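You operate a simulated robot arm through the tools that you are given. There is no shell and no other tool.

Carry out the task below with a simulated robot arm. There is one attempt and no reset: what you move stays moved.

Task
Blow the wet can dry, then stand it in the white tray.
Fine: it stands in the yellow holder; blue switch on, hold the white button till the drops are gone, blue switch off again. Set down upright: what you pick out.
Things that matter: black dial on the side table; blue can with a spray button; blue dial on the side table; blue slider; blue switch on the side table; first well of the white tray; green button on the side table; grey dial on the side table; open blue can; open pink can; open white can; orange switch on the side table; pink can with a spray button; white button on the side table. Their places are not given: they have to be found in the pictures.

Only the result counts: the job must be done as asked and must still hold three seconds after the hand-in. Knocking over, shifting, dropping, spilling or breaking anything else fails it.

Robot
A 7-joint arm with a two-finger parallel gripper, fixed in place. Base frame: the origin is at the foot of the arm, x ahead of it, y to its left, z up. Lengths are in m, angles in rad, forces in N, time in s.
Its first joint turns from -2.897 to 2.897 rad. Payload 1.57 kg.
Tool frame: the origin (TCP) lies between the finger pads and is the grasp point; the fingertips stand 0.03 m ahead of it; z points along the fingers, y is the line along which they close. The gripper opens to 0.08 m. The fingers are 0.017 m wide and 0.012 m thick; the gripper's body (0.04 by 0.082 m) begins 0.08 m behind the TCP.
Orientation is that of the tool frame in the base frame, as [roll, pitch, yaw] about the fixed x, y, z axes, in that order (R = Rz(yaw) Ry(pitch) Rx(roll)). With the fingers straight down and closing along the base's y, the tool's x points along the base's -x, its y along +y and its z along -z.

Tools
- The arm moves only by the tool nudge_tool. Its arguments are lists of equal length, an entry for each row: "turn": the turn, a rotation vector about the tool's x, y, z in rad, a list of three; "delta_pos": the shift along the tool's x, y, z in m, a list of three; "hand": the opening, from 0 (shut) to 1 (fully open). In form: {"turn": [[rx, ry, rz], ...], "delta_pos": [[dx, dy, dz], ...], "hand": [hand, ...]}. A call has 1 to 20 rows; each row is the pose to reach, as a shift and turn from the pose commanded when the call began, along the tool's axes at that moment. Rows are played at 5 a second. More than 0.05 m and 0.15 rad between two rows, or a gripper value outside its range, and nothing of the call is played. Where a pose cannot be reached the arm comes as near as it can. A force on the tool above 40 N (or 10 N above the force at the start of the call, whichever is more), or a blocked arm, ends the call early, and 0.2 s more pass. The fingers move at their own pace (about 0.153 m/s each) and stop on an object; they squeeze with about 21 N. The grip force told is the motor's: it shows also when the fingers shut on nothing. Time passes only in rows, and 0.2 s behind the last, so rows that repeat a pose let the fingers close. The reply holds the time, the measured pose of the TCP, the force on the tool along the base axes, the opening and the grip force, in the units named above and with some noise, with the torque about the TCP (base axes, N m) and any sound that the robot's microphone picked up.
- Cameras (640 x 400 px; columns grow to the right, rows downward): "scene" is fixed at [0.3996, 0.6485, 1.4958]; the picture's right is [-0.91, -0.41, 0.00], its down [-0.35, 0.80, -0.49] and it looks along [0.20, -0.45, -0.87] (base axes); focal length 214 px, centre (320, 200). "wrist" rides on the gripper at [0.072, -0.007, -0.122] in the tool frame; the picture's right is [0.09, 1.00, 0.00], its down [-0.84, 0.08, -0.54] and it looks along [-0.54, 0.05, 0.84] (tool axes); focal length 238 px, centre (320, 200).
- snapshot(camera): a new picture of that camera. The clock stands still meanwhile.
- pixel_to_xyz(camera, pixels): for up to 12 pixels [column, row] of the newest picture of that camera ("zoom" is the newest enlarged one), the place [x, y, z] in the base frame of the surface seen there, good to about 0.002 m. The clock stands still meanwhile.
- zoom(camera, box): a new picture of the part [left, top, right, bottom] of that camera's present view, enlarged. The clock stands still meanwhile.
- finish_job(): hands the job in; it is judged then, once.

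Leave the gripper open and the arm clear of the work at the hand-in unless told otherwise.

The tools are called after ">>>" by a JSON object that holds its "fn" and its "kwargs". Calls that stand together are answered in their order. nudge_tool: Moves the arm, as the interface text tells. Its arguments: {"type":"object","properties":{"turn":{"type":"array","items":{"type":"array","items":{"type":"number"}}},"delta_pos":{"type":"array","items":{"type":"array","items":{"type":"number"}}},"hand":{"type":"array","items":{"type":"number"}}},"required":["turn","delta_pos","hand"]} The other tools are called the same way: snapshot (camera) takes a picture; pixel_to_xyz (camera, pixels) gives the place of the surface under pixels of a picture; zoom (camera, box) takes an enlarged picture of a part of a camera's view; finish_job () hands the job in.

At the start:

```text
time: 0.0
ee_pos: [0.4857, 0.32, 1.202]
orientation: [3.141, 0.0, 3.141]
wrist_force: [0.1, -0.7, -0.2]
moment: [0.04, -0.03, 0.0]
grip_width: 0.0801
finger_force: 0.1
```

scene: 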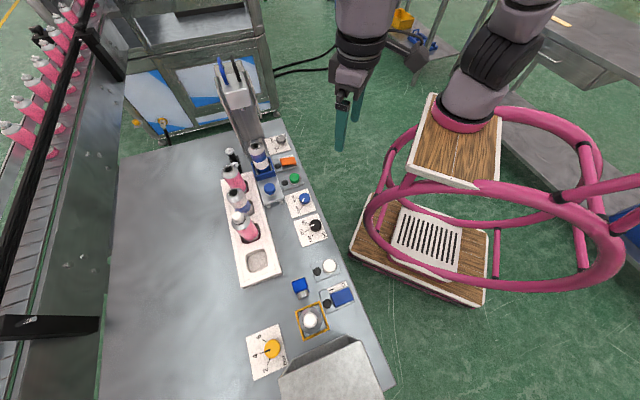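
wrist: 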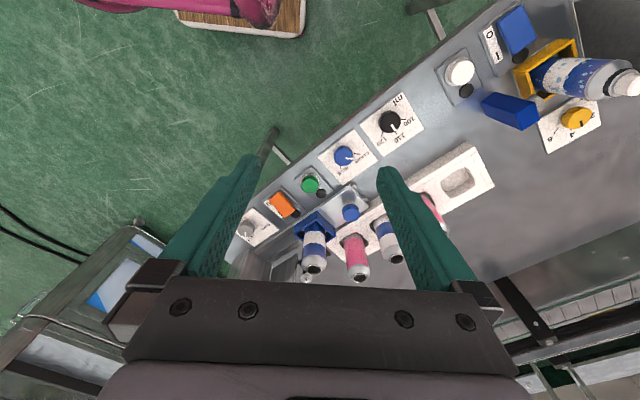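

I see a side table with switches, dials, a white tray with cans, and a yellow holder near (312,320). I'll take enlarged views to identify the parts.

>>> {"fn": "zoom", "kwargs": {"camera": "scene", "box": [210, 230, 400, 400]}}

>>> {"fn": "zoom", "kwargs": {"camera": "scene", "box": [200, 110, 360, 210]}}

>>> {"fn": "zoom", "kwargs": {"camera": "wrist", "box": [420, 0, 640, 160]}}

>>> {"fn": "zoom", "kwargs": {"camera": "wrist", "box": [220, 80, 440, 290]}}

```text
2.35 times, centred on (305, 315) of scene
```

zoom: 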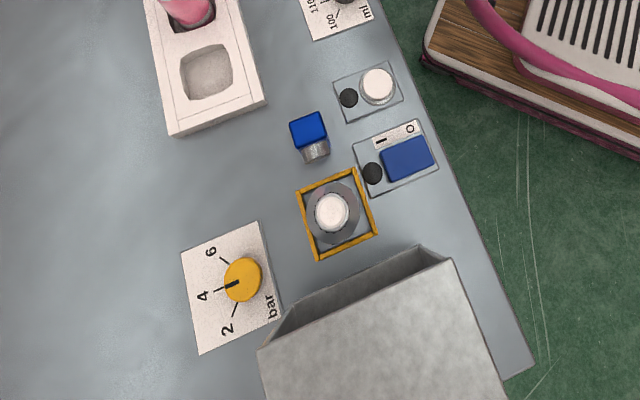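

```text
4.00 times, centred on (280, 160) of scene
```

zoom: 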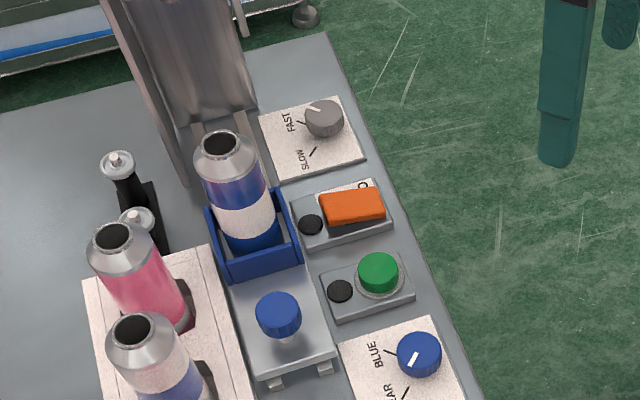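

```text
2.50 times, centred on (530, 80) of wrist
```

zoom: 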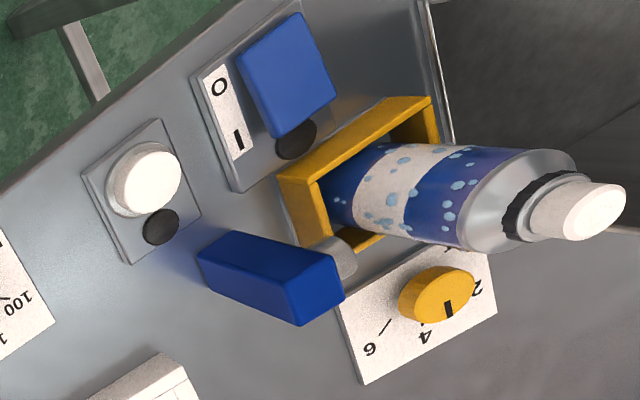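

```text
1.90 times, centred on (330, 185) of wrist
```

zoom: 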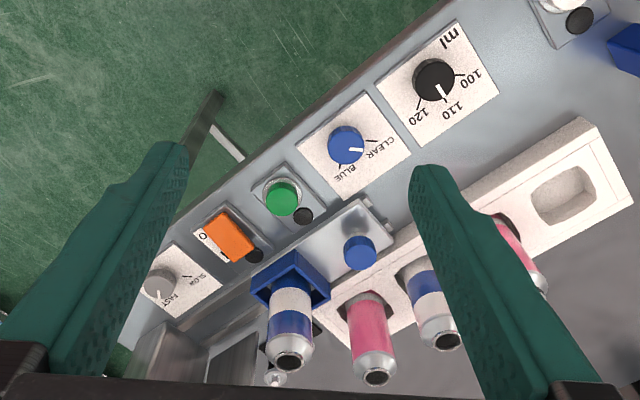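

The wet blue can (drops visible) stands in the yellow holder. The blue rocker switch (O/I) and white button are next to it. I'll re-zoom on that area and read positions.

>>> {"fn": "zoom", "kwargs": {"camera": "scene", "box": [270, 230, 370, 350]}}

```text
3.33 times, centred on (320, 290) of scene
```

zoom: 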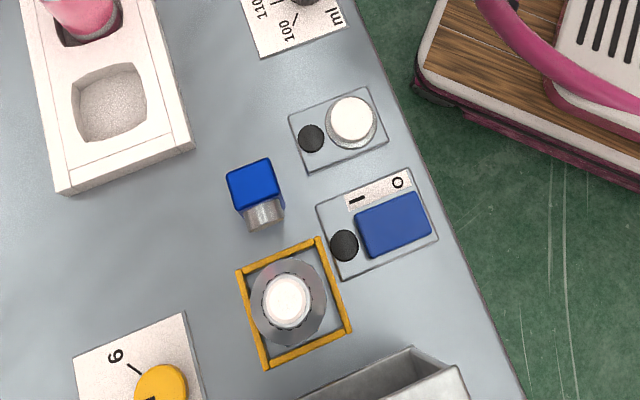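

I'll now read the places: switch ends, white button, the can top, the holder edges, the nozzle and the empty well.

>>> {"fn": "pixel_to_xyz", "kwargs": {"camera": "zoom", "pixels": [[352, 120], [364, 232], [422, 215], [393, 224], [402, 182], [357, 200], [286, 302], [255, 185], [110, 100], [380, 265], [306, 133], [344, 245]]}}

>>> {"fn": "pixel_to_xyz", "kwargs": {"camera": "zoom", "pixels": [[240, 274], [317, 240], [348, 330], [266, 366], [75, 75], [140, 70], [142, 125], [80, 140], [190, 148], [62, 190], [410, 352], [230, 370]]}}

```text
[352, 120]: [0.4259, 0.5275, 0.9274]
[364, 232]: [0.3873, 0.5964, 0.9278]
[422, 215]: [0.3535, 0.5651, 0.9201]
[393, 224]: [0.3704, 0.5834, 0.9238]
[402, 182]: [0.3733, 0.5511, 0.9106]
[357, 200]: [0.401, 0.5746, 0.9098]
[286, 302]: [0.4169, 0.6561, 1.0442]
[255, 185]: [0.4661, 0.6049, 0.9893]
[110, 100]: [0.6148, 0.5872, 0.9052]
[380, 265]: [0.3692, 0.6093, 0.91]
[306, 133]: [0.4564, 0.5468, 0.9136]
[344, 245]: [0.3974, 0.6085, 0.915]
```

```text
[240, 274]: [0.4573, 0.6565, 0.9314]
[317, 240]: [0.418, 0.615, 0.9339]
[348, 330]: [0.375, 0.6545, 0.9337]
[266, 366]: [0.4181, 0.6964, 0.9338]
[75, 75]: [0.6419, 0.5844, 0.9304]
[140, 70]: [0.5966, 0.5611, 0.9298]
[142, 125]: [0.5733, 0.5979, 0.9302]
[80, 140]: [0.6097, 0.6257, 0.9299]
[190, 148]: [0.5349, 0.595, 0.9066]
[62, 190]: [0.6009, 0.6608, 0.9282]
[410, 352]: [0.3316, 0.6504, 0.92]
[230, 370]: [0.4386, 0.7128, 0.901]
```

The table surface is at z≈0.90, and the can's cap top is at about z=1.044. I still need the height of the grey box near (335,370), the tray's neighbouring cans, and the can's width.

>>> {"fn": "pixel_to_xyz", "kwargs": {"camera": "scene", "pixels": [[284, 378], [341, 338], [350, 342], [380, 390], [320, 395], [300, 372], [345, 365], [243, 225], [247, 236], [240, 200], [238, 172], [258, 265]]}}

>>> {"fn": "snapshot", "kwargs": {"camera": "wrist"}}

>>> {"fn": "pixel_to_xyz", "kwargs": {"camera": "wrist", "pixels": [[628, 84], [602, 82], [570, 72], [545, 78], [535, 78], [520, 108], [535, 120], [460, 70], [518, 28], [490, 40], [497, 58], [600, 65]]}}

```text
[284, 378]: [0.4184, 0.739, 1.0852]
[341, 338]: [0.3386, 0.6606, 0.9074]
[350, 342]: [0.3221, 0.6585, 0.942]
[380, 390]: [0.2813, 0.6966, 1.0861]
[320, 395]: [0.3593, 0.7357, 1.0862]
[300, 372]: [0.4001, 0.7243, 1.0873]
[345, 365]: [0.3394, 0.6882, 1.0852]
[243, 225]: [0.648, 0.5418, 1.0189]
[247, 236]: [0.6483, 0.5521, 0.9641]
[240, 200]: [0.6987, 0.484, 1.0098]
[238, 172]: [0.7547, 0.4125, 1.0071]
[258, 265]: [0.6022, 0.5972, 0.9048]
```

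```text
taken
```

wrist: 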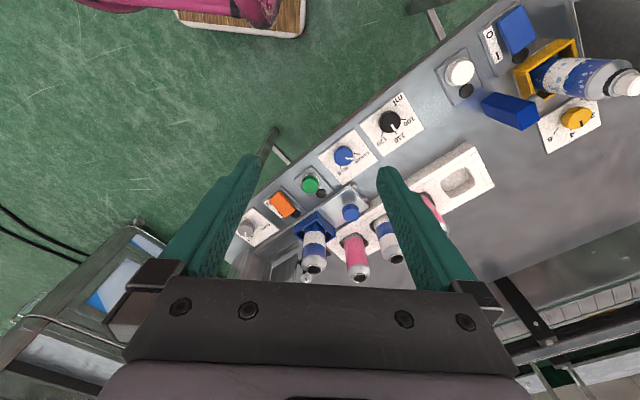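

```text
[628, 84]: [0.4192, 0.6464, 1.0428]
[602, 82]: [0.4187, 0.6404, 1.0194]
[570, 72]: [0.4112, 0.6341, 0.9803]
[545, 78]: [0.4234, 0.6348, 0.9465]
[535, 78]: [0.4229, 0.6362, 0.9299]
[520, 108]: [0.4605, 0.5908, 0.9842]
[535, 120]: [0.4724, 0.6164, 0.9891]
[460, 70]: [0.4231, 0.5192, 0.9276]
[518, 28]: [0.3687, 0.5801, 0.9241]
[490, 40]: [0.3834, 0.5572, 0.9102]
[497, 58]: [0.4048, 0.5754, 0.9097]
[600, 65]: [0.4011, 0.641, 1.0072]
```

The grey hood behind the can rises to z≈1.086, so I'll keep the gripper body and camera clear of it. The rocker's I-end (0.387,0.596) is raised and its O-end is lower, so it is off now. I'll close the fingers, turn 45°, and move above the I-end at the present height.

>>> {"fn": "nudge_tool", "kwargs": {"turn": [[0, 0, -0.112], [0, 0, -0.224], [0, 0, -0.336], [0, 0, -0.448], [0, 0, -0.56], [0, 0, -0.672], [0, 0, -0.785], [0, 0, -0.785]], "delta_pos": [[0.0147, 0.0394, 0], [0.0294, 0.0788, 0], [0.044, 0.1182, 0], [0.0587, 0.1576, 0], [0.0734, 0.197, 0], [0.088, 0.2364, 0], [0.1027, 0.276, 0], [0.1027, 0.276, 0]], "hand": [0, 0, 0, 0, 0, 0, 0, 0]}}

```text
time: 1.8
ee_pos: [0.3821, 0.5961, 1.2025]
orientation: [-3.14, 0.0, -2.355]
wrist_force: [0.0, 0.4, 0.0]
moment: [-0.02, 0.0, -0.01]
grip_width: 0.0
finger_force: 21.8
```

The arm is above the rocker with fingers shut. I'll look with the wrist camera and check the scene before descending.

>>> {"fn": "snapshot", "kwargs": {"camera": "wrist"}}

>>> {"fn": "snapshot", "kwargs": {"camera": "scene"}}

```text
taken
```

wrist: 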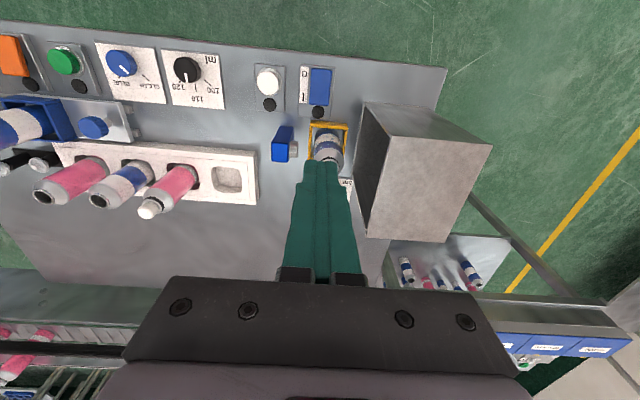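

```text
taken
```

scene: 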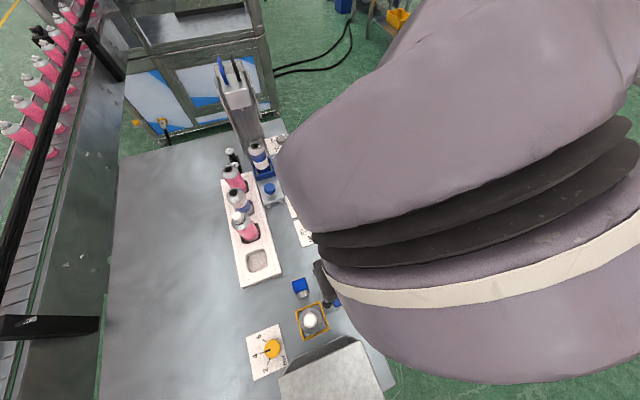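

The rocker shows in the wrist view at about (320,87). I'll enlarge it and read its points again.

>>> {"fn": "zoom", "kwargs": {"camera": "wrist", "box": [240, 50, 360, 170]}}

```text
3.33 times, centred on (300, 110) of wrist
```

zoom: 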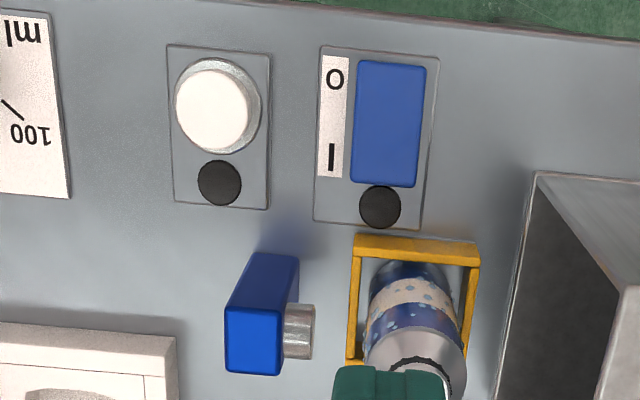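

>>> {"fn": "pixel_to_xyz", "kwargs": {"camera": "zoom", "pixels": [[390, 70], [387, 125], [385, 160], [384, 180], [360, 125], [420, 125], [212, 108], [182, 110], [240, 110], [212, 75], [212, 140], [380, 205]]}}

```text
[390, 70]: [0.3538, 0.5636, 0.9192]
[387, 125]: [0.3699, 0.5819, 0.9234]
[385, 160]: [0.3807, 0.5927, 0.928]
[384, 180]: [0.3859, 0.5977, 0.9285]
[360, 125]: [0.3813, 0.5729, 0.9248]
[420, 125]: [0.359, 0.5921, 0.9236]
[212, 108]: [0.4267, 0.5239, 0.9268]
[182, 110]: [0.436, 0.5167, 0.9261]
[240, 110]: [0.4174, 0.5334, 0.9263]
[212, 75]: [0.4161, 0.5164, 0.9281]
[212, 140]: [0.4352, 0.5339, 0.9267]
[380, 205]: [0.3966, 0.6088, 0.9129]
```

The rocker centre is at (0.370,0.582). The I-end is the raised end (0.9285), and I'll press at (0.381,0.5935). I'll descend to just above it.

>>> {"fn": "nudge_tool", "kwargs": {"turn": [[0, 0, 0], [0, 0, 0], [0, 0, 0], [0, 0, 0], [0, 0, 0], [0, 0, 0], [0, 0, 0]], "delta_pos": [[0.0032, -0.0004, 0.04], [0.0032, -0.0004, 0.08], [0.0032, -0.0004, 0.12], [0.0032, -0.0004, 0.16], [0.0032, -0.0004, 0.2], [0.0032, -0.0004, 0.232], [0.0032, -0.0004, 0.232]], "hand": [0, 0, 0, 0, 0, 0, 0]}}

```text
time: 3.4
ee_pos: [0.3789, 0.594, 0.9713]
orientation: [-3.141, 0.0, -2.355]
wrist_force: [0.2, -1.0, 0.2]
moment: [0.01, -0.01, 0.0]
grip_width: 0.0
finger_force: 21.0
```

The tip is at about z=0.941. I'll press the I-end slowly in 2–3 mm steps down to about 0.919, then lift.

>>> {"fn": "nudge_tool", "kwargs": {"turn": [[0, 0, 0], [0, 0, 0], [0, 0, 0], [0, 0, 0], [0, 0, 0], [0, 0, 0], [0, 0, 0]], "delta_pos": [[0, 0, 0.008], [0, 0, 0.012], [0, 0, 0.015], [0, 0, 0.017], [0, 0, 0.019], [0, 0, 0.021], [0, 0, 0.021]], "hand": [0, 0, 0, 0, 0, 0, 0]}}

```text
time: 5.0
ee_pos: [0.3804, 0.5932, 0.9527]
orientation: [3.138, 0.006, -2.359]
wrist_force: [1.1, -4.0, 40.2]
moment: [-0.37, 0.13, -0.3]
grip_width: 0.0002
finger_force: 21.4
```

The force reached 40 N. I'll look at the switch and its lamp.

>>> {"fn": "zoom", "kwargs": {"camera": "wrist", "box": [160, 0, 480, 200]}}

>>> {"fn": "snapshot", "kwargs": {"camera": "scene"}}

```text
2.00 times, centred on (320, 100) of wrist
```

zoom: 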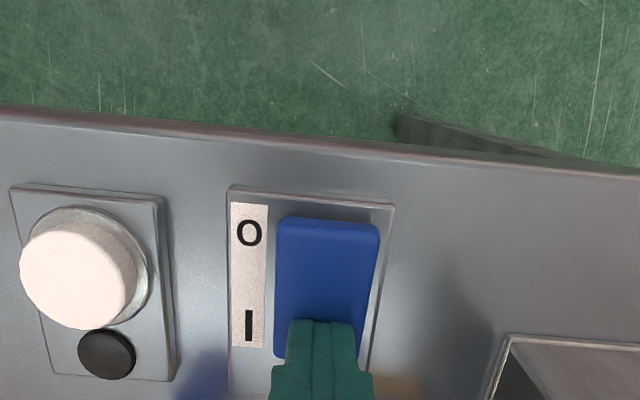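

```text
taken
```

scene: 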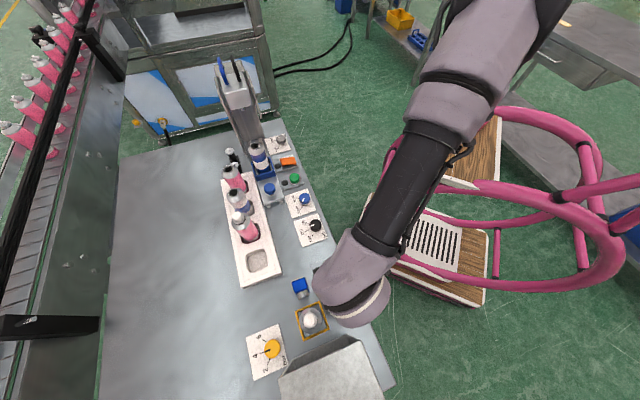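

The finger hides the lamp from this view, so I'll lift off 4 cm and look again.

>>> {"fn": "nudge_tool", "kwargs": {"turn": [[0, 0, 0], [0, 0, 0], [0, 0, 0]], "delta_pos": [[0, 0, -0.03], [0, 0, -0.06], [0, 0, -0.06]], "hand": [0, 0, 0]}}

>>> {"fn": "zoom", "kwargs": {"camera": "wrist", "box": [200, 0, 440, 200]}}

>>> {"fn": "pixel_to_xyz", "kwargs": {"camera": "zoom", "pixels": [[320, 150], [320, 180], [320, 200], [320, 220], [320, 240], [320, 260]]}}

```text
time: 5.8
ee_pos: [0.3813, 0.593, 1.0099]
orientation: [3.141, -0.001, -2.358]
wrist_force: [0.5, -0.4, 0.3]
moment: [-0.03, 0.0, 0.02]
grip_width: 0.0
finger_force: 21.4
```

```text
2.00 times, centred on (320, 100) of wrist
```

zoom: 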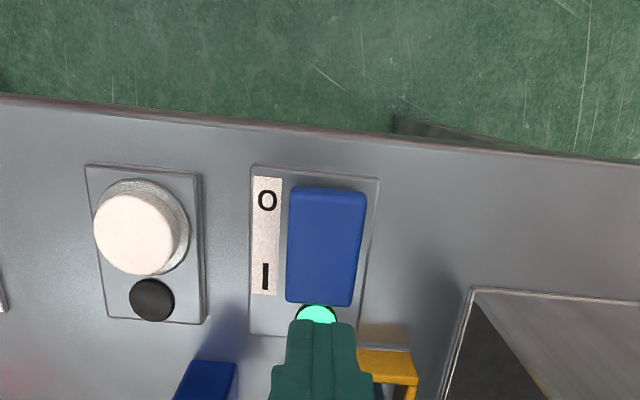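

```text
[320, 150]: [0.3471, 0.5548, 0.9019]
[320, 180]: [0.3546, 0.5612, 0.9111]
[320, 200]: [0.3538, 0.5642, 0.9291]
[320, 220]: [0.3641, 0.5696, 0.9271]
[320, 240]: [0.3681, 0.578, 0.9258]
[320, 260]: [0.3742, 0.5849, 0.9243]
```

The lamp is lit and the O-end is now raised, so the blue switch is on. I'll move over the white button (0.426,0.525), turning so that the wrist camera will see the can on the right side of the picture.

>>> {"fn": "nudge_tool", "kwargs": {"turn": [[0, 0, 0.122], [0, 0, 0.244], [0, 0, 0.366], [0, 0, 0.488], [0, 0, 0.61], [0, 0, 0.61], [0, 0, 0.61]], "delta_pos": [[0.0033, -0.0161, 0], [0.0066, -0.0322, 0], [0.01, -0.0482, 0], [0.0133, -0.0643, 0], [0.0166, -0.0804, 0], [0.0166, -0.0804, 0.036], [0.0166, -0.0804, 0.036]], "hand": [0, 0, 0, 0, 0, 0, 0]}}

>>> {"fn": "snapshot", "kwargs": {"camera": "wrist"}}

```text
time: 7.4
ee_pos: [0.4261, 0.5244, 0.9736]
orientation: [-3.14, 0.001, -2.968]
wrist_force: [-0.3, -0.4, 0.3]
moment: [0.0, 0.03, -0.04]
grip_width: 0.0
finger_force: 21.2
```

```text
taken
```

wrist: 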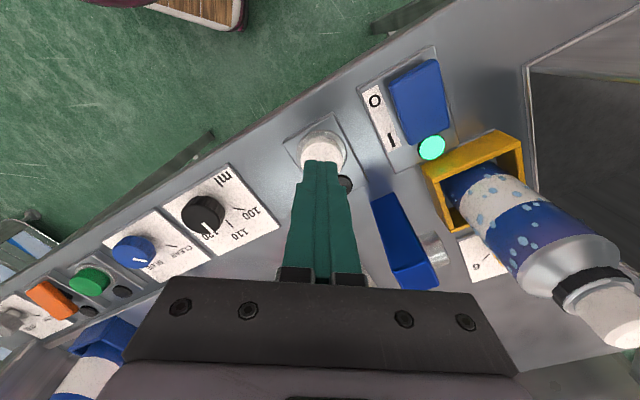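

The can and its drops show clearly at about (540,225). The tip is about 1.6 cm above the white button. I'll press slowly.

>>> {"fn": "nudge_tool", "kwargs": {"turn": [[0, 0, 0], [0, 0, 0], [0, 0, 0], [0, 0, 0]], "delta_pos": [[0, 0, 0.012], [0, 0, 0.016], [0, 0, 0.018], [0, 0, 0.02]], "hand": [0, 0, 0, 0]}}

>>> {"fn": "snapshot", "kwargs": {"camera": "wrist"}}

```text
time: 8.4
ee_pos: [0.425, 0.526, 0.9543]
orientation: [-3.142, 0.0, -2.966]
wrist_force: [0.3, -1.0, 2.3]
moment: [0.03, -0.01, 0.0]
grip_width: 0.0
finger_force: 21.1
```

```text
taken
```

wrist: 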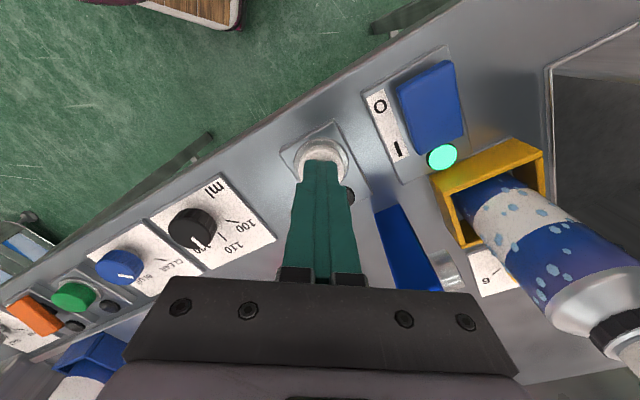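

Light contact (2.3 N), and the button's lamp at (349,196) is still dark. I'll press a few millimetres further.

>>> {"fn": "nudge_tool", "kwargs": {"turn": [[0, 0, 0], [0, 0, 0], [0, 0, 0], [0, 0, 0]], "delta_pos": [[0, 0, 0.002], [0, 0, 0.003], [0, 0, 0.004], [0, 0, 0.004]], "hand": [0, 0, 0, 0]}}

>>> {"fn": "snapshot", "kwargs": {"camera": "wrist"}}

```text
time: 9.4
ee_pos: [0.4251, 0.5244, 0.9508]
orientation: [3.141, 0.001, -2.968]
wrist_force: [-0.2, -1.3, 2.0]
moment: [0.0, 0.06, 0.02]
grip_width: 0.0002
finger_force: 20.7
heard: click
```

```text
taken
```

wrist: 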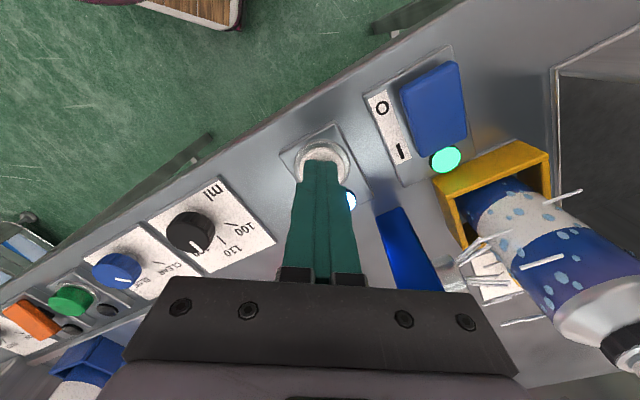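

I heard a click, the button's lamp is lit, and air streaks come from the nozzle. I'll keep holding (1 mm deeper for margin) and watch the drops.

>>> {"fn": "nudge_tool", "kwargs": {"turn": [[0, 0, 0], [0, 0, 0], [0, 0, 0], [0, 0, 0], [0, 0, 0], [0, 0, 0], [0, 0, 0], [0, 0, 0], [0, 0, 0], [0, 0, 0]], "delta_pos": [[0, 0, 0.001], [0, 0, 0.001], [0, 0, 0.001], [0, 0, 0.001], [0, 0, 0.001], [0, 0, 0.001], [0, 0, 0.001], [0, 0, 0.001], [0, 0, 0.001], [0, 0, 0.001]], "hand": [0, 0, 0, 0, 0, 0, 0, 0, 0, 0]}}

>>> {"fn": "snapshot", "kwargs": {"camera": "wrist"}}

```text
time: 11.6
ee_pos: [0.4255, 0.5244, 0.9487]
orientation: [3.141, 0.0, -2.968]
wrist_force: [-1.3, 0.0, 5.0]
moment: [0.0, 0.03, -0.01]
grip_width: 0.0004
finger_force: 21.1
```

```text
taken
```

wrist: 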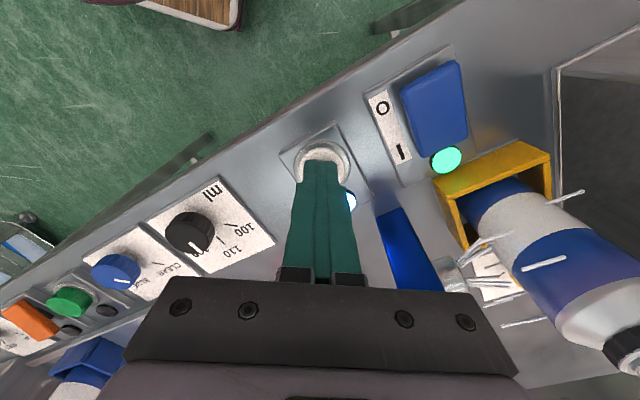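

The drops on the visible side seem gone. I'll enlarge the can to check.

>>> {"fn": "zoom", "kwargs": {"camera": "wrist", "box": [420, 120, 640, 380]}}

>>> {"fn": "zoom", "kwargs": {"camera": "scene", "box": [270, 280, 350, 350]}}

```text
1.54 times, centred on (530, 250) of wrist
```

zoom: 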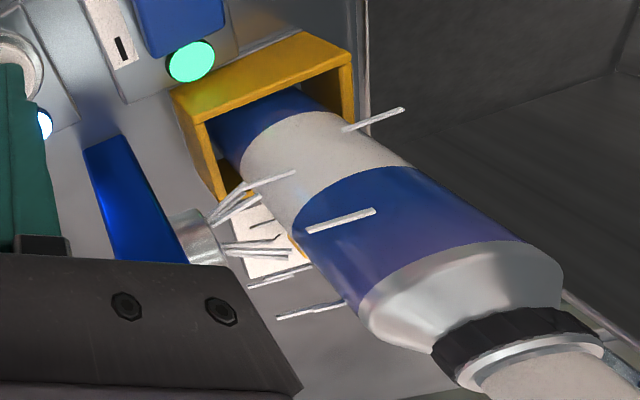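

```text
5.71 times, centred on (310, 315) of scene
```

zoom: 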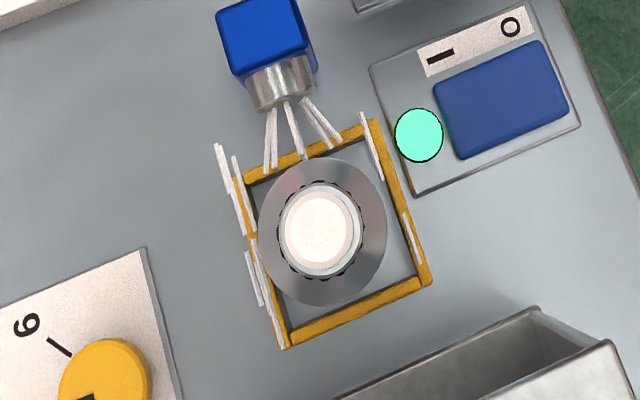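

The visible side is clean and dry. I'll release the button by lifting straight up.

>>> {"fn": "nudge_tool", "kwargs": {"turn": [[0, 0, 0], [0, 0, 0], [0, 0, 0]], "delta_pos": [[0, 0, -0.03], [0, 0, -0.061], [0, 0, -0.061]], "hand": [0, 0, 0]}}

>>> {"fn": "snapshot", "kwargs": {"camera": "wrist"}}

```text
time: 12.4
ee_pos: [0.4245, 0.5251, 1.0078]
orientation: [-3.141, 0.0, -2.968]
wrist_force: [0.5, 1.0, -0.1]
moment: [0.0, -0.01, -0.02]
grip_width: 0.0
finger_force: 21.0
```

```text
taken
```

wrist: 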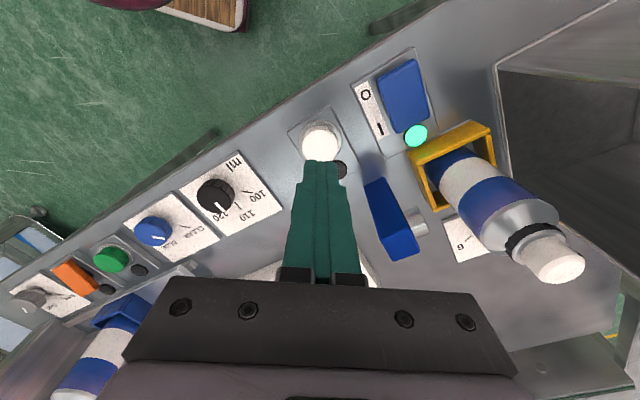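

The button's lamp is off and the air has stopped. I'll move over the rocker's O-end (0.359,0.570).

>>> {"fn": "nudge_tool", "kwargs": {"turn": [[0, 0, -0.122], [0, 0, -0.244], [0, 0, -0.366], [0, 0, -0.488], [0, 0, -0.61], [0, 0, -0.61], [0, 0, -0.61]], "delta_pos": [[0.0117, 0.0113, 0], [0.0234, 0.0225, 0], [0.0352, 0.0338, 0], [0.0469, 0.045, 0], [0.0586, 0.0563, 0], [0.0586, 0.0563, 0.036], [0.0586, 0.0563, 0.036]], "hand": [0, 0, 0, 0, 0, 0, 0]}}

>>> {"fn": "snapshot", "kwargs": {"camera": "wrist"}}

```text
time: 14.0
ee_pos: [0.3581, 0.5689, 0.9739]
orientation: [3.141, -0.001, -2.355]
wrist_force: [0.0, 0.3, 0.6]
moment: [-0.01, 0.02, 0.01]
grip_width: 0.0001
finger_force: 21.3
```

```text
taken
```

wrist: 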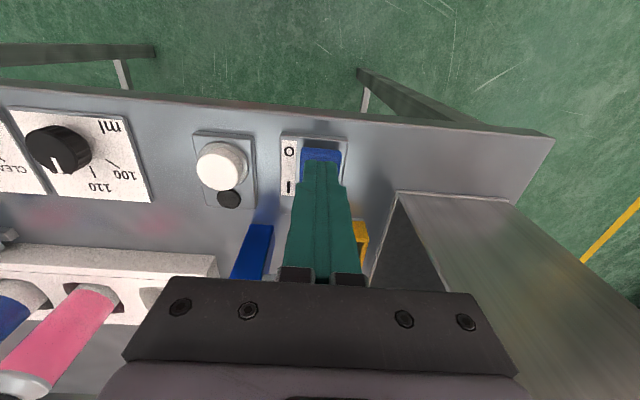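

The fingertips are over the O-end. I'll press slowly as before, then lift.

>>> {"fn": "nudge_tool", "kwargs": {"turn": [[0, 0, 0], [0, 0, 0], [0, 0, 0], [0, 0, 0], [0, 0, 0], [0, 0, 0], [0, 0, 0]], "delta_pos": [[0, 0, 0.01], [0, 0, 0.015], [0, 0, 0.018], [0, 0, 0.02], [0, 0, 0.022], [0, 0, 0.0235], [0, 0, 0.0235]], "hand": [0, 0, 0, 0, 0, 0, 0]}}

>>> {"fn": "nudge_tool", "kwargs": {"turn": [[0, 0, 0], [0, 0, 0], [0, 0, 0], [0, 0, 0], [0, 0, 0]], "delta_pos": [[0, 0, -0.03], [0, 0, -0.07], [0, 0, -0.11], [0, 0, -0.15], [0, 0, -0.15]], "hand": [0, 0, 0, 0, 0]}}

>>> {"fn": "snapshot", "kwargs": {"camera": "wrist"}}

>>> {"fn": "zoom", "kwargs": {"camera": "wrist", "box": [220, 60, 420, 220]}}

```text
time: 15.6
ee_pos: [0.3573, 0.5698, 0.9524]
orientation: [3.14, 0.004, -2.355]
wrist_force: [-0.1, -4.7, 22.9]
moment: [-0.04, -0.16, 0.22]
grip_width: 0.0
finger_force: 20.9
```

```text
time: 16.8
ee_pos: [0.3591, 0.5715, 1.0995]
orientation: [3.14, 0.0, -2.355]
wrist_force: [0.1, 0.2, -0.2]
moment: [-0.03, -0.01, -0.02]
grip_width: 0.0
finger_force: 21.0
```

```text
taken
```

wrist: 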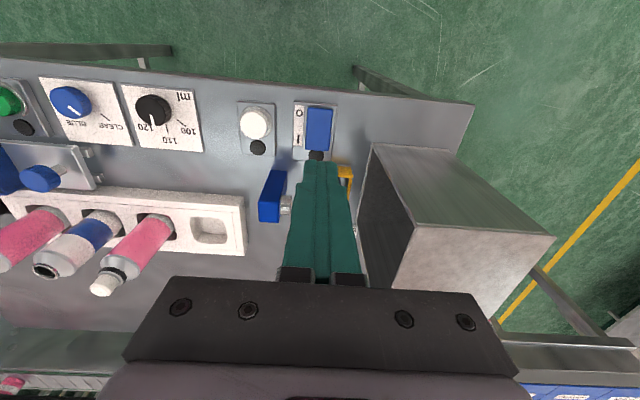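

```text
2.50 times, centred on (320, 140) of wrist
```

zoom: 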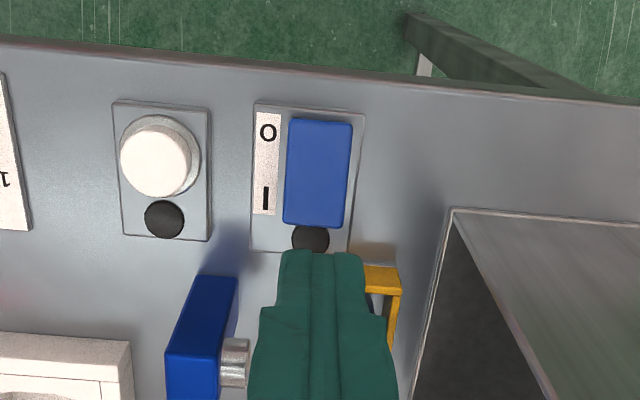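

Both lamps are dark, so the blue switch is off again. I'll rise, turn 90° further so the camera side faces away from the hood, open the fingers and go above the can at z≈1.20.

>>> {"fn": "nudge_tool", "kwargs": {"turn": [[0, 0, -0.131], [0, 0, -0.262], [0, 0, -0.393], [0, 0, -0.524], [0, 0, -0.655], [0, 0, -0.786], [0, 0, -0.917], [0, 0, -1.048], [0, 0, -1.179], [0, 0, -1.31], [0, 0, -1.44], [0, 0, -1.571], [0, 0, -1.571]], "delta_pos": [[0, 0, -0.035], [0, 0, -0.07], [-0.0102, 0.0019, -0.1], [-0.0203, 0.0038, -0.1], [-0.0305, 0.0058, -0.1], [-0.0407, 0.0077, -0.1], [-0.0509, 0.0096, -0.1], [-0.061, 0.0115, -0.1], [-0.0712, 0.0134, -0.1], [-0.0814, 0.0154, -0.1], [-0.0915, 0.0173, -0.1], [-0.1017, 0.0192, -0.1], [-0.1017, 0.0192, -0.1]], "hand": [0, 0, 0, 1, 1, 1, 1, 1, 1, 1, 1, 1, 1]}}

>>> {"fn": "snapshot", "kwargs": {"camera": "wrist"}}

```text
time: 19.6
ee_pos: [0.4168, 0.6555, 1.2005]
orientation: [3.141, 0.0, -0.783]
wrist_force: [0.3, -0.2, 0.1]
moment: [-0.02, -0.02, 0.01]
grip_width: 0.0802
finger_force: 0.1
```

```text
taken
```

wrist: 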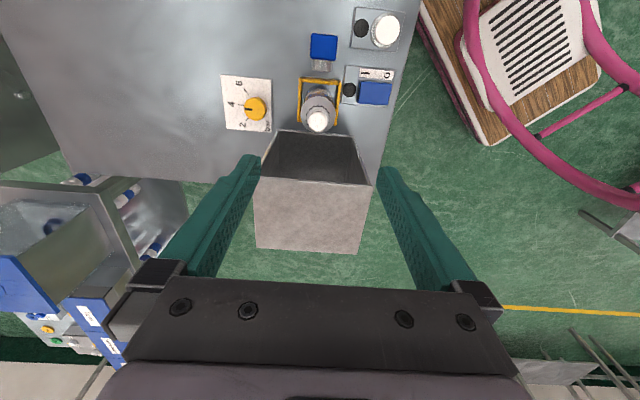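

The pose was reached. The can is visible at about (319,105). I'll enlarge it to measure its centre and check for drops on this side.

>>> {"fn": "zoom", "kwargs": {"camera": "wrist", "box": [280, 60, 360, 140]}}

>>> {"fn": "zoom", "kwargs": {"camera": "scene", "box": [230, 240, 310, 300]}}

```text
5.00 times, centred on (320, 100) of wrist
```

zoom: 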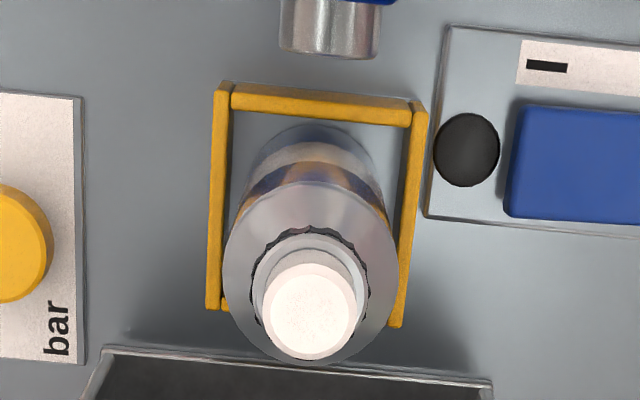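

```text
6.67 times, centred on (270, 270) of scene
```

zoom: 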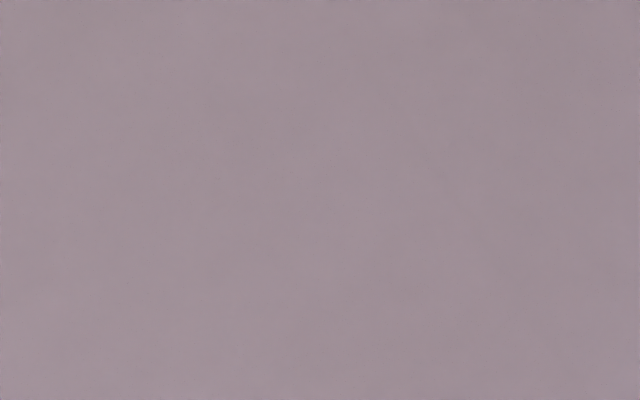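

The scene view is blocked by the arm. I'll repeat the wrist zoom and read points on the can and holder.

>>> {"fn": "zoom", "kwargs": {"camera": "wrist", "box": [280, 60, 360, 140]}}

>>> {"fn": "pixel_to_xyz", "kwargs": {"camera": "zoom", "pixels": [[308, 312], [265, 312], [355, 312], [226, 262], [396, 262], [315, 200], [240, 215], [385, 215], [220, 95], [420, 112], [212, 305], [395, 322]]}}

```text
5.00 times, centred on (320, 100) of wrist
```

zoom: 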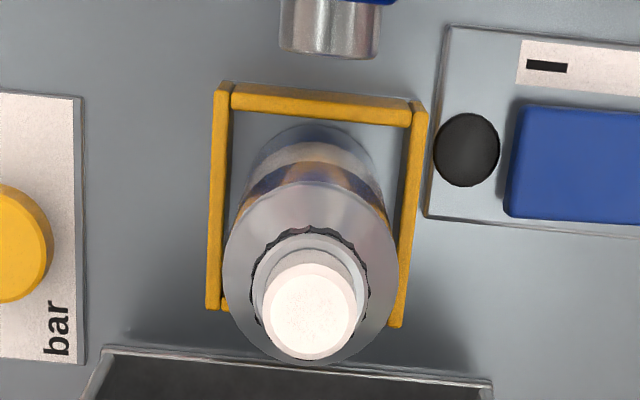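

```text
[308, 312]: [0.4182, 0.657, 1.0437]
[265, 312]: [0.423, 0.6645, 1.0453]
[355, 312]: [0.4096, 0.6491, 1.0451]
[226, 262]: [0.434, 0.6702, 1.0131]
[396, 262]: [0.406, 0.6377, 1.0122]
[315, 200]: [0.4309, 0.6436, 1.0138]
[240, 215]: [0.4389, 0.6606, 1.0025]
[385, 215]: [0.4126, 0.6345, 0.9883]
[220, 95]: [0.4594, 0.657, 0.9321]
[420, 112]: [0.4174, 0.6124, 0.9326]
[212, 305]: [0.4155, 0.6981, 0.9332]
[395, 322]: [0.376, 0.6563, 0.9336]
```

The can is centred at (0.417,0.656) and about 0.045–0.05 m wide, with the cap top at 1.044. I'll lower to TCP z=0.976, which puts the tips above the holder rim and the palm above the spray cap.

>>> {"fn": "nudge_tool", "kwargs": {"turn": [[0, 0, 0], [0, 0, 0], [0, 0, 0], [0, 0, 0], [0, 0, 0], [0, 0, 0], [0, 0, 0], [0, 0, 0]], "delta_pos": [[0, 0, 0.035], [0, 0, 0.07], [0, 0, 0.105], [0, 0, 0.14], [0, 0, 0.175], [0, 0, 0.205], [0, 0, 0.2235], [0, 0, 0.2235]], "hand": [1, 1, 1, 1, 1, 1, 1, 1]}}

>>> {"fn": "snapshot", "kwargs": {"camera": "wrist"}}

```text
time: 21.4
ee_pos: [0.4167, 0.6542, 0.9778]
orientation: [-3.141, 0.001, -0.787]
wrist_force: [-0.7, -0.9, 0.2]
moment: [-0.01, -0.01, -0.01]
grip_width: 0.0799
finger_force: 0.0
```

```text
taken
```

wrist: 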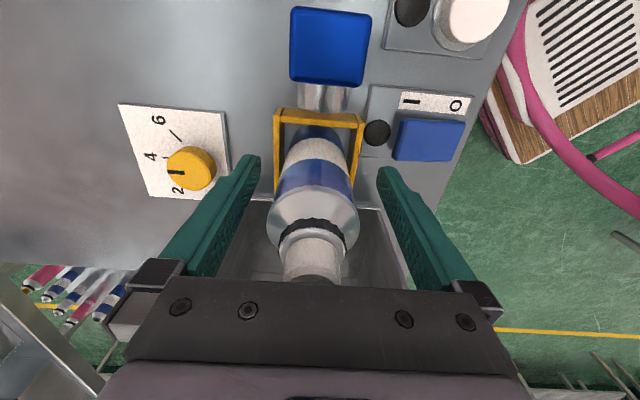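

The can stands between the fingers, dry on this side too. I'll close the fingers on it.

>>> {"fn": "nudge_tool", "kwargs": {"turn": [[0, 0, 0], [0, 0, 0], [0, 0, 0], [0, 0, 0]], "delta_pos": [[0, 0, 0], [0, 0, 0], [0, 0, 0], [0, 0, 0]], "hand": [0.7, 0.4, 0, 0]}}

```text
time: 22.4
ee_pos: [0.4166, 0.6539, 0.9779]
orientation: [-3.142, 0.0, -0.785]
wrist_force: [0.0, -0.2, 0.3]
moment: [-0.03, 0.02, 0.01]
grip_width: 0.0442
finger_force: 20.8
```

Gripped at 0.0442 m. I'll lift straight up 16 cm.

>>> {"fn": "nudge_tool", "kwargs": {"turn": [[0, 0, 0], [0, 0, 0], [0, 0, 0], [0, 0, 0], [0, 0, 0], [0, 0, 0]], "delta_pos": [[0, 0, -0.01], [0, 0, -0.04], [0, 0, -0.08], [0, 0, -0.12], [0, 0, -0.16], [0, 0, -0.16]], "hand": [0, 0, 0, 0, 0, 0]}}

>>> {"fn": "snapshot", "kwargs": {"camera": "wrist"}}

>>> {"fn": "snapshot", "kwargs": {"camera": "scene"}}

```text
time: 23.8
ee_pos: [0.4174, 0.655, 1.137]
orientation: [-3.14, 0.0, -0.785]
wrist_force: [-0.7, 0.2, -1.8]
moment: [-0.03, 0.03, -0.03]
grip_width: 0.0445
finger_force: 21.2
```

```text
taken
```

wrist: 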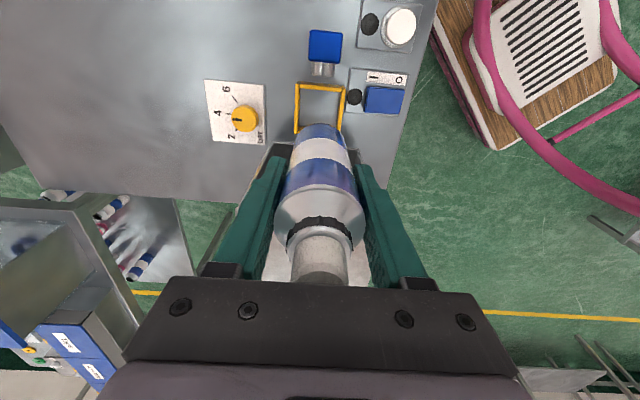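

```text
taken
```

scene: 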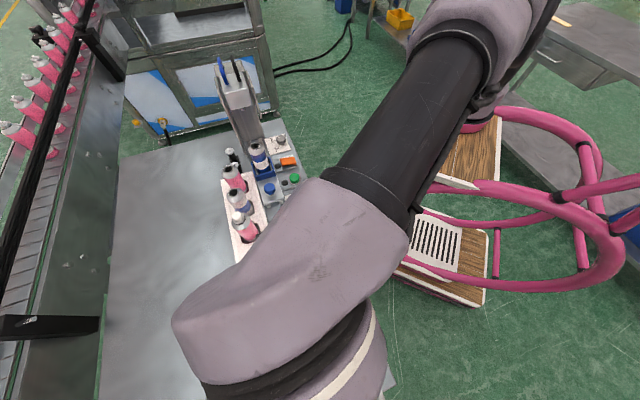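

The can is held (weight about 1.8 N) and clear. I'll move to (0.556,0.643), short of the empty well, so the wrist camera can see the well precisely.

>>> {"fn": "nudge_tool", "kwargs": {"turn": [[0, 0, 0], [0, 0, 0], [0, 0, 0], [0, 0, 0], [0, 0, 0], [0, 0, 0], [0, 0, 0]], "delta_pos": [[0.0179, -0.0149, 0], [0.0358, -0.0297, 0], [0.0538, -0.0446, 0], [0.0717, -0.0594, 0], [0.0896, -0.0743, 0], [0.1075, -0.0891, 0], [0.1075, -0.0891, 0]], "hand": [0, 0, 0, 0, 0, 0, 0]}}

>>> {"fn": "snapshot", "kwargs": {"camera": "wrist"}}

>>> {"fn": "snapshot", "kwargs": {"camera": "scene"}}

```text
time: 25.4
ee_pos: [0.5493, 0.6419, 1.1367]
orientation: [3.141, 0.002, -0.785]
wrist_force: [-0.6, 0.4, -1.8]
moment: [0.0, -0.04, 0.01]
grip_width: 0.0446
finger_force: 21.3
out of reach, approached as far as the arm can: row 6, 7
```

```text
taken
```

wrist: 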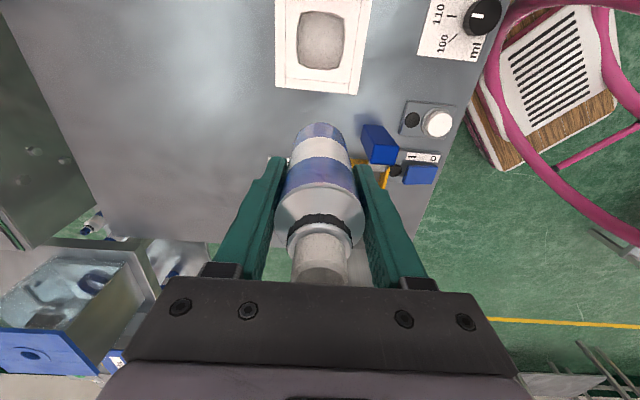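

```text
taken
```

scene: 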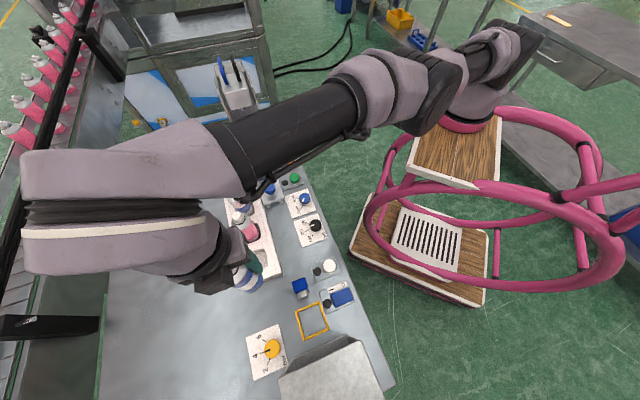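

The pose was slightly out of reach at this height, so I'll approach lower, where the reach is longer. The well shows at about (322,40), and I'll read its rim and the tray orientation.

>>> {"fn": "zoom", "kwargs": {"camera": "wrist", "box": [260, 0, 390, 110]}}

```text
3.64 times, centred on (325, 55) of wrist
```

zoom: 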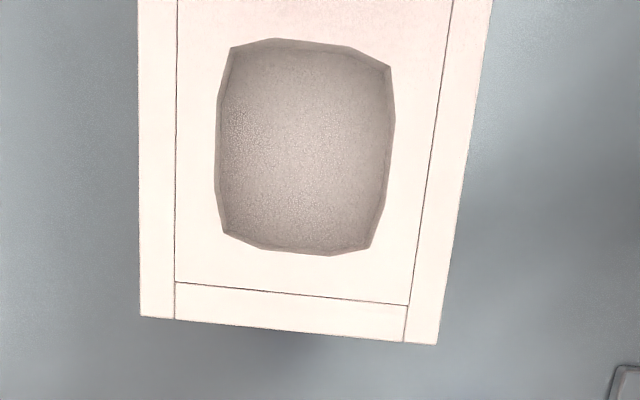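

>>> {"fn": "pixel_to_xyz", "kwargs": {"camera": "zoom", "pixels": [[232, 42], [390, 62], [368, 252], [224, 236], [208, 140], [402, 150], [312, 34], [296, 262], [305, 145], [142, 312], [434, 340], [145, 10]]}}

```text
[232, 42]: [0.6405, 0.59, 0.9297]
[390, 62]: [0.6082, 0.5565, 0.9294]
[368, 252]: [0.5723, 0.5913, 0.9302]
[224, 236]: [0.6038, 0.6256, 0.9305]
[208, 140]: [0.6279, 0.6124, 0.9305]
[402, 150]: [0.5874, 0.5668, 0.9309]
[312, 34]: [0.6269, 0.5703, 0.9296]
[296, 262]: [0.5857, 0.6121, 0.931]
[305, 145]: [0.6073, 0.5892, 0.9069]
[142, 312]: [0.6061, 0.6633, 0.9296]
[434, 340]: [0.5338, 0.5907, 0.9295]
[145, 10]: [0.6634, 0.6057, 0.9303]
```

The well centre is at about (0.6065,0.5905), about 0.053 m wide, rim z=0.930, floor z≈0.906, and the tray axis matches my grip direction. I'll lower to about TCP z=1.04 here first (can bottom ≈0.965, above the tray rim).

>>> {"fn": "nudge_tool", "kwargs": {"turn": [[0, 0, 0], [0, 0, 0], [0, 0, 0], [0, 0, 0], [0, 0, 0]], "delta_pos": [[0, 0, 0.025], [0, 0, 0.05], [0, 0, 0.075], [0, 0, 0.096], [0, 0, 0.096]], "hand": [0, 0, 0, 0, 0]}}

>>> {"fn": "zoom", "kwargs": {"camera": "scene", "box": [190, 170, 320, 310]}}

```text
time: 26.6
ee_pos: [0.5548, 0.6502, 1.0409]
orientation: [3.141, 0.0, -0.786]
wrist_force: [-0.8, 0.1, -1.7]
moment: [0.01, -0.03, 0.0]
grip_width: 0.0444
finger_force: 20.9
out of reach, approached as far as the arm can: row 2, 3, 4, 5
```

```text
2.86 times, centred on (255, 240) of scene
```

zoom: 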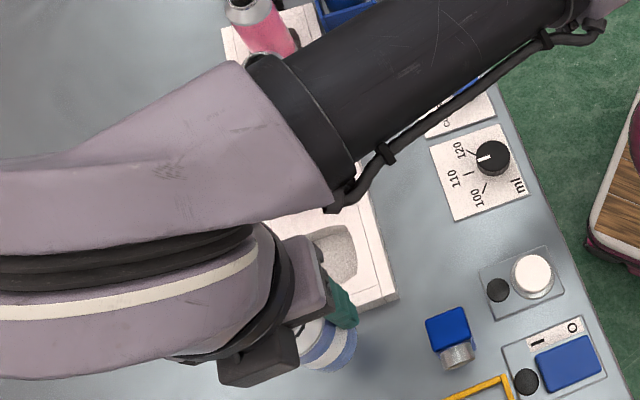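

The arm stops short here, likely a wrist joint limit at this yaw. The can is round, so a turned grip is fine for the tray. I'll turn the tool back by 0.7 rad and check that the pose becomes reachable.

>>> {"fn": "nudge_tool", "kwargs": {"turn": [[0, 0, 0.12], [0, 0, 0.24], [0, 0, 0.36], [0, 0, 0.48], [0, 0, 0.6], [0, 0, 0.7], [0, 0, 0.7]], "delta_pos": [[0, 0, 0], [0, 0, 0], [0, 0, 0], [0, 0, 0], [0, 0, 0], [0, 0, 0], [0, 0, 0]], "hand": [0, 0, 0, 0, 0, 0, 0]}}

>>> {"fn": "snapshot", "kwargs": {"camera": "wrist"}}

```text
time: 28.2
ee_pos: [0.5556, 0.6503, 1.0403]
orientation: [-3.14, -0.003, -1.486]
wrist_force: [0.3, 0.4, -2.1]
moment: [-0.03, -0.04, -0.03]
grip_width: 0.0441
finger_force: 21.1
```

```text
taken
```

wrist: 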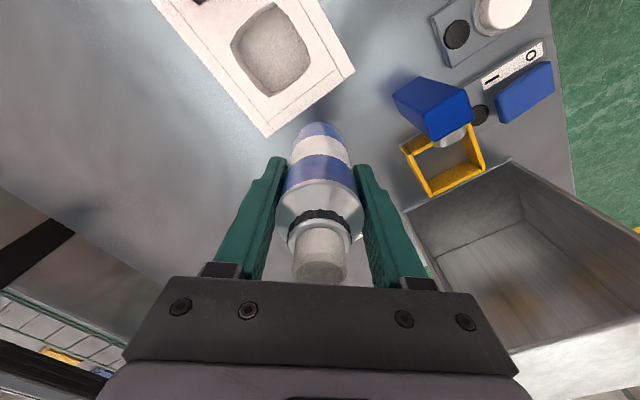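

The pose is reachable now. I'll move to over the well centre (0.6065,0.5905) at this height.

>>> {"fn": "nudge_tool", "kwargs": {"turn": [[0, 0, 0], [0, 0, 0], [0, 0, 0], [0, 0, 0], [0, 0, 0], [0, 0, 0]], "delta_pos": [[0.0128, -0.0091, 0], [0.0256, -0.0183, 0], [0.0383, -0.0274, 0], [0.0511, -0.0366, 0], [0.0639, -0.0457, 0], [0.0639, -0.0457, 0]], "hand": [0, 0, 0, 0, 0, 0]}}

>>> {"fn": "snapshot", "kwargs": {"camera": "wrist"}}

>>> {"fn": "zoom", "kwargs": {"camera": "scene", "box": [190, 170, 320, 310]}}

```text
time: 29.6
ee_pos: [0.6184, 0.6182, 1.0436]
orientation: [3.139, -0.002, -1.485]
wrist_force: [0.4, -0.1, -1.6]
moment: [-0.01, -0.01, -0.02]
grip_width: 0.0445
finger_force: 20.6
out of reach, approached as far as the arm can: row 1, 2, 3, 4, 5, 6
```

```text
taken
```

wrist: 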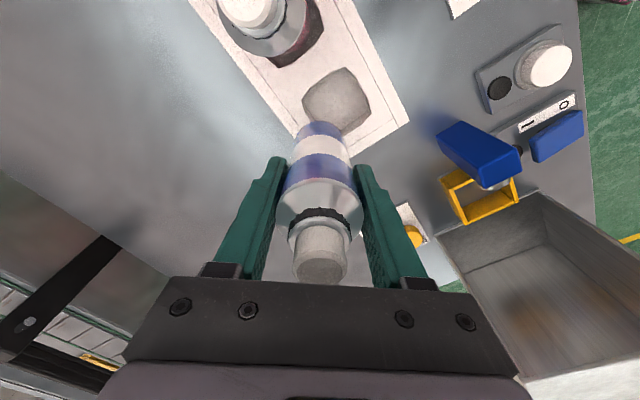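

```text
2.86 times, centred on (255, 240) of scene
```

zoom: 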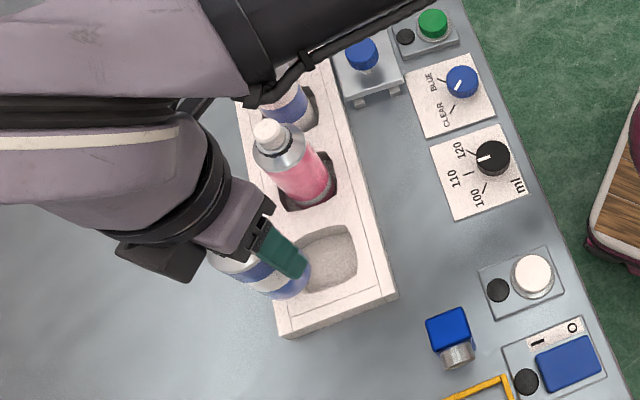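

The arm again stopped short at (0.618,0.618): the wrist is still twisted far from its natural side. I'll turn the tool back by another 0.6 rad here (nothing is close to the can at this height) and check.

>>> {"fn": "nudge_tool", "kwargs": {"turn": [[0, 0, 0.12], [0, 0, 0.24], [0, 0, 0.36], [0, 0, 0.48], [0, 0, 0.6], [0, 0, 0.6]], "delta_pos": [[0, 0, 0], [0, 0, 0], [0, 0, 0], [0, 0, 0], [0, 0, 0], [0, 0, 0]], "hand": [0, 0, 0, 0, 0, 0]}}

>>> {"fn": "snapshot", "kwargs": {"camera": "scene"}}

>>> {"fn": "snapshot", "kwargs": {"camera": "wrist"}}

```text
time: 31.0
ee_pos: [0.618, 0.6192, 1.0443]
orientation: [3.141, -0.001, -2.087]
wrist_force: [-0.3, -0.1, -2.0]
moment: [0.0, 0.02, 0.0]
grip_width: 0.0441
finger_force: 21.0
```

```text
taken
```

scene: 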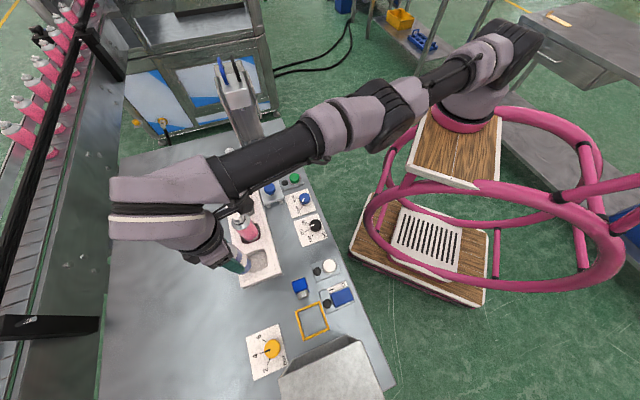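

```text
taken
```

wrist: 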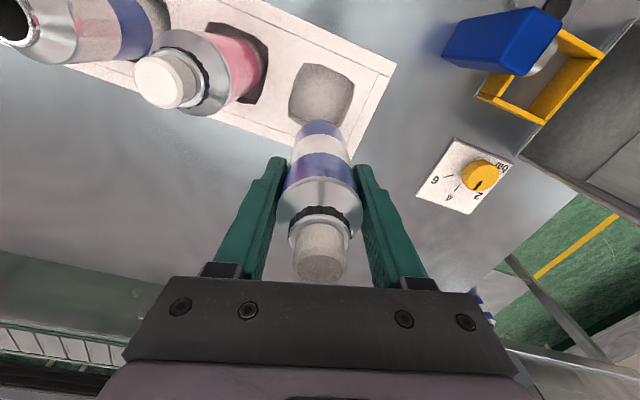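

This yaw is reached cleanly. I'll step to the well centre (0.6065,0.5905) at this height.

>>> {"fn": "nudge_tool", "kwargs": {"turn": [[0, 0, 0], [0, 0, 0], [0, 0, 0], [0, 0, 0]], "delta_pos": [[0.0102, -0.0014, 0], [0.0203, -0.0027, 0], [0.0305, -0.0041, 0], [0.0305, -0.0041, 0]], "hand": [0, 0, 0, 0]}}

>>> {"fn": "snapshot", "kwargs": {"camera": "wrist"}}

```text
time: 32.0
ee_pos: [0.6193, 0.6192, 1.0436]
orientation: [-3.141, 0.0, -2.086]
wrist_force: [0.0, -0.4, -1.2]
moment: [0.01, 0.02, 0.0]
grip_width: 0.0442
finger_force: 20.7
out of reach, approached as far as the arm can: row 1, 2, 3, 4
```

```text
taken
```

wrist: 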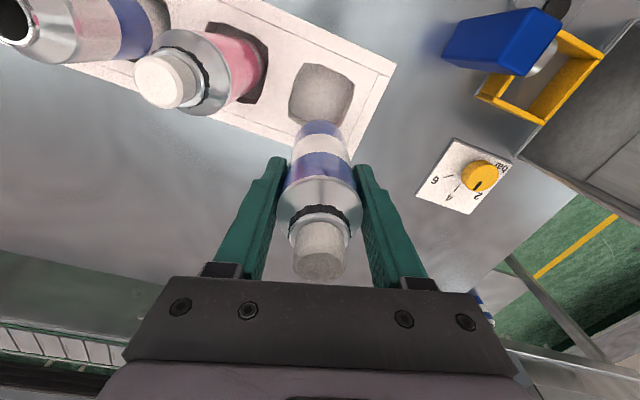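

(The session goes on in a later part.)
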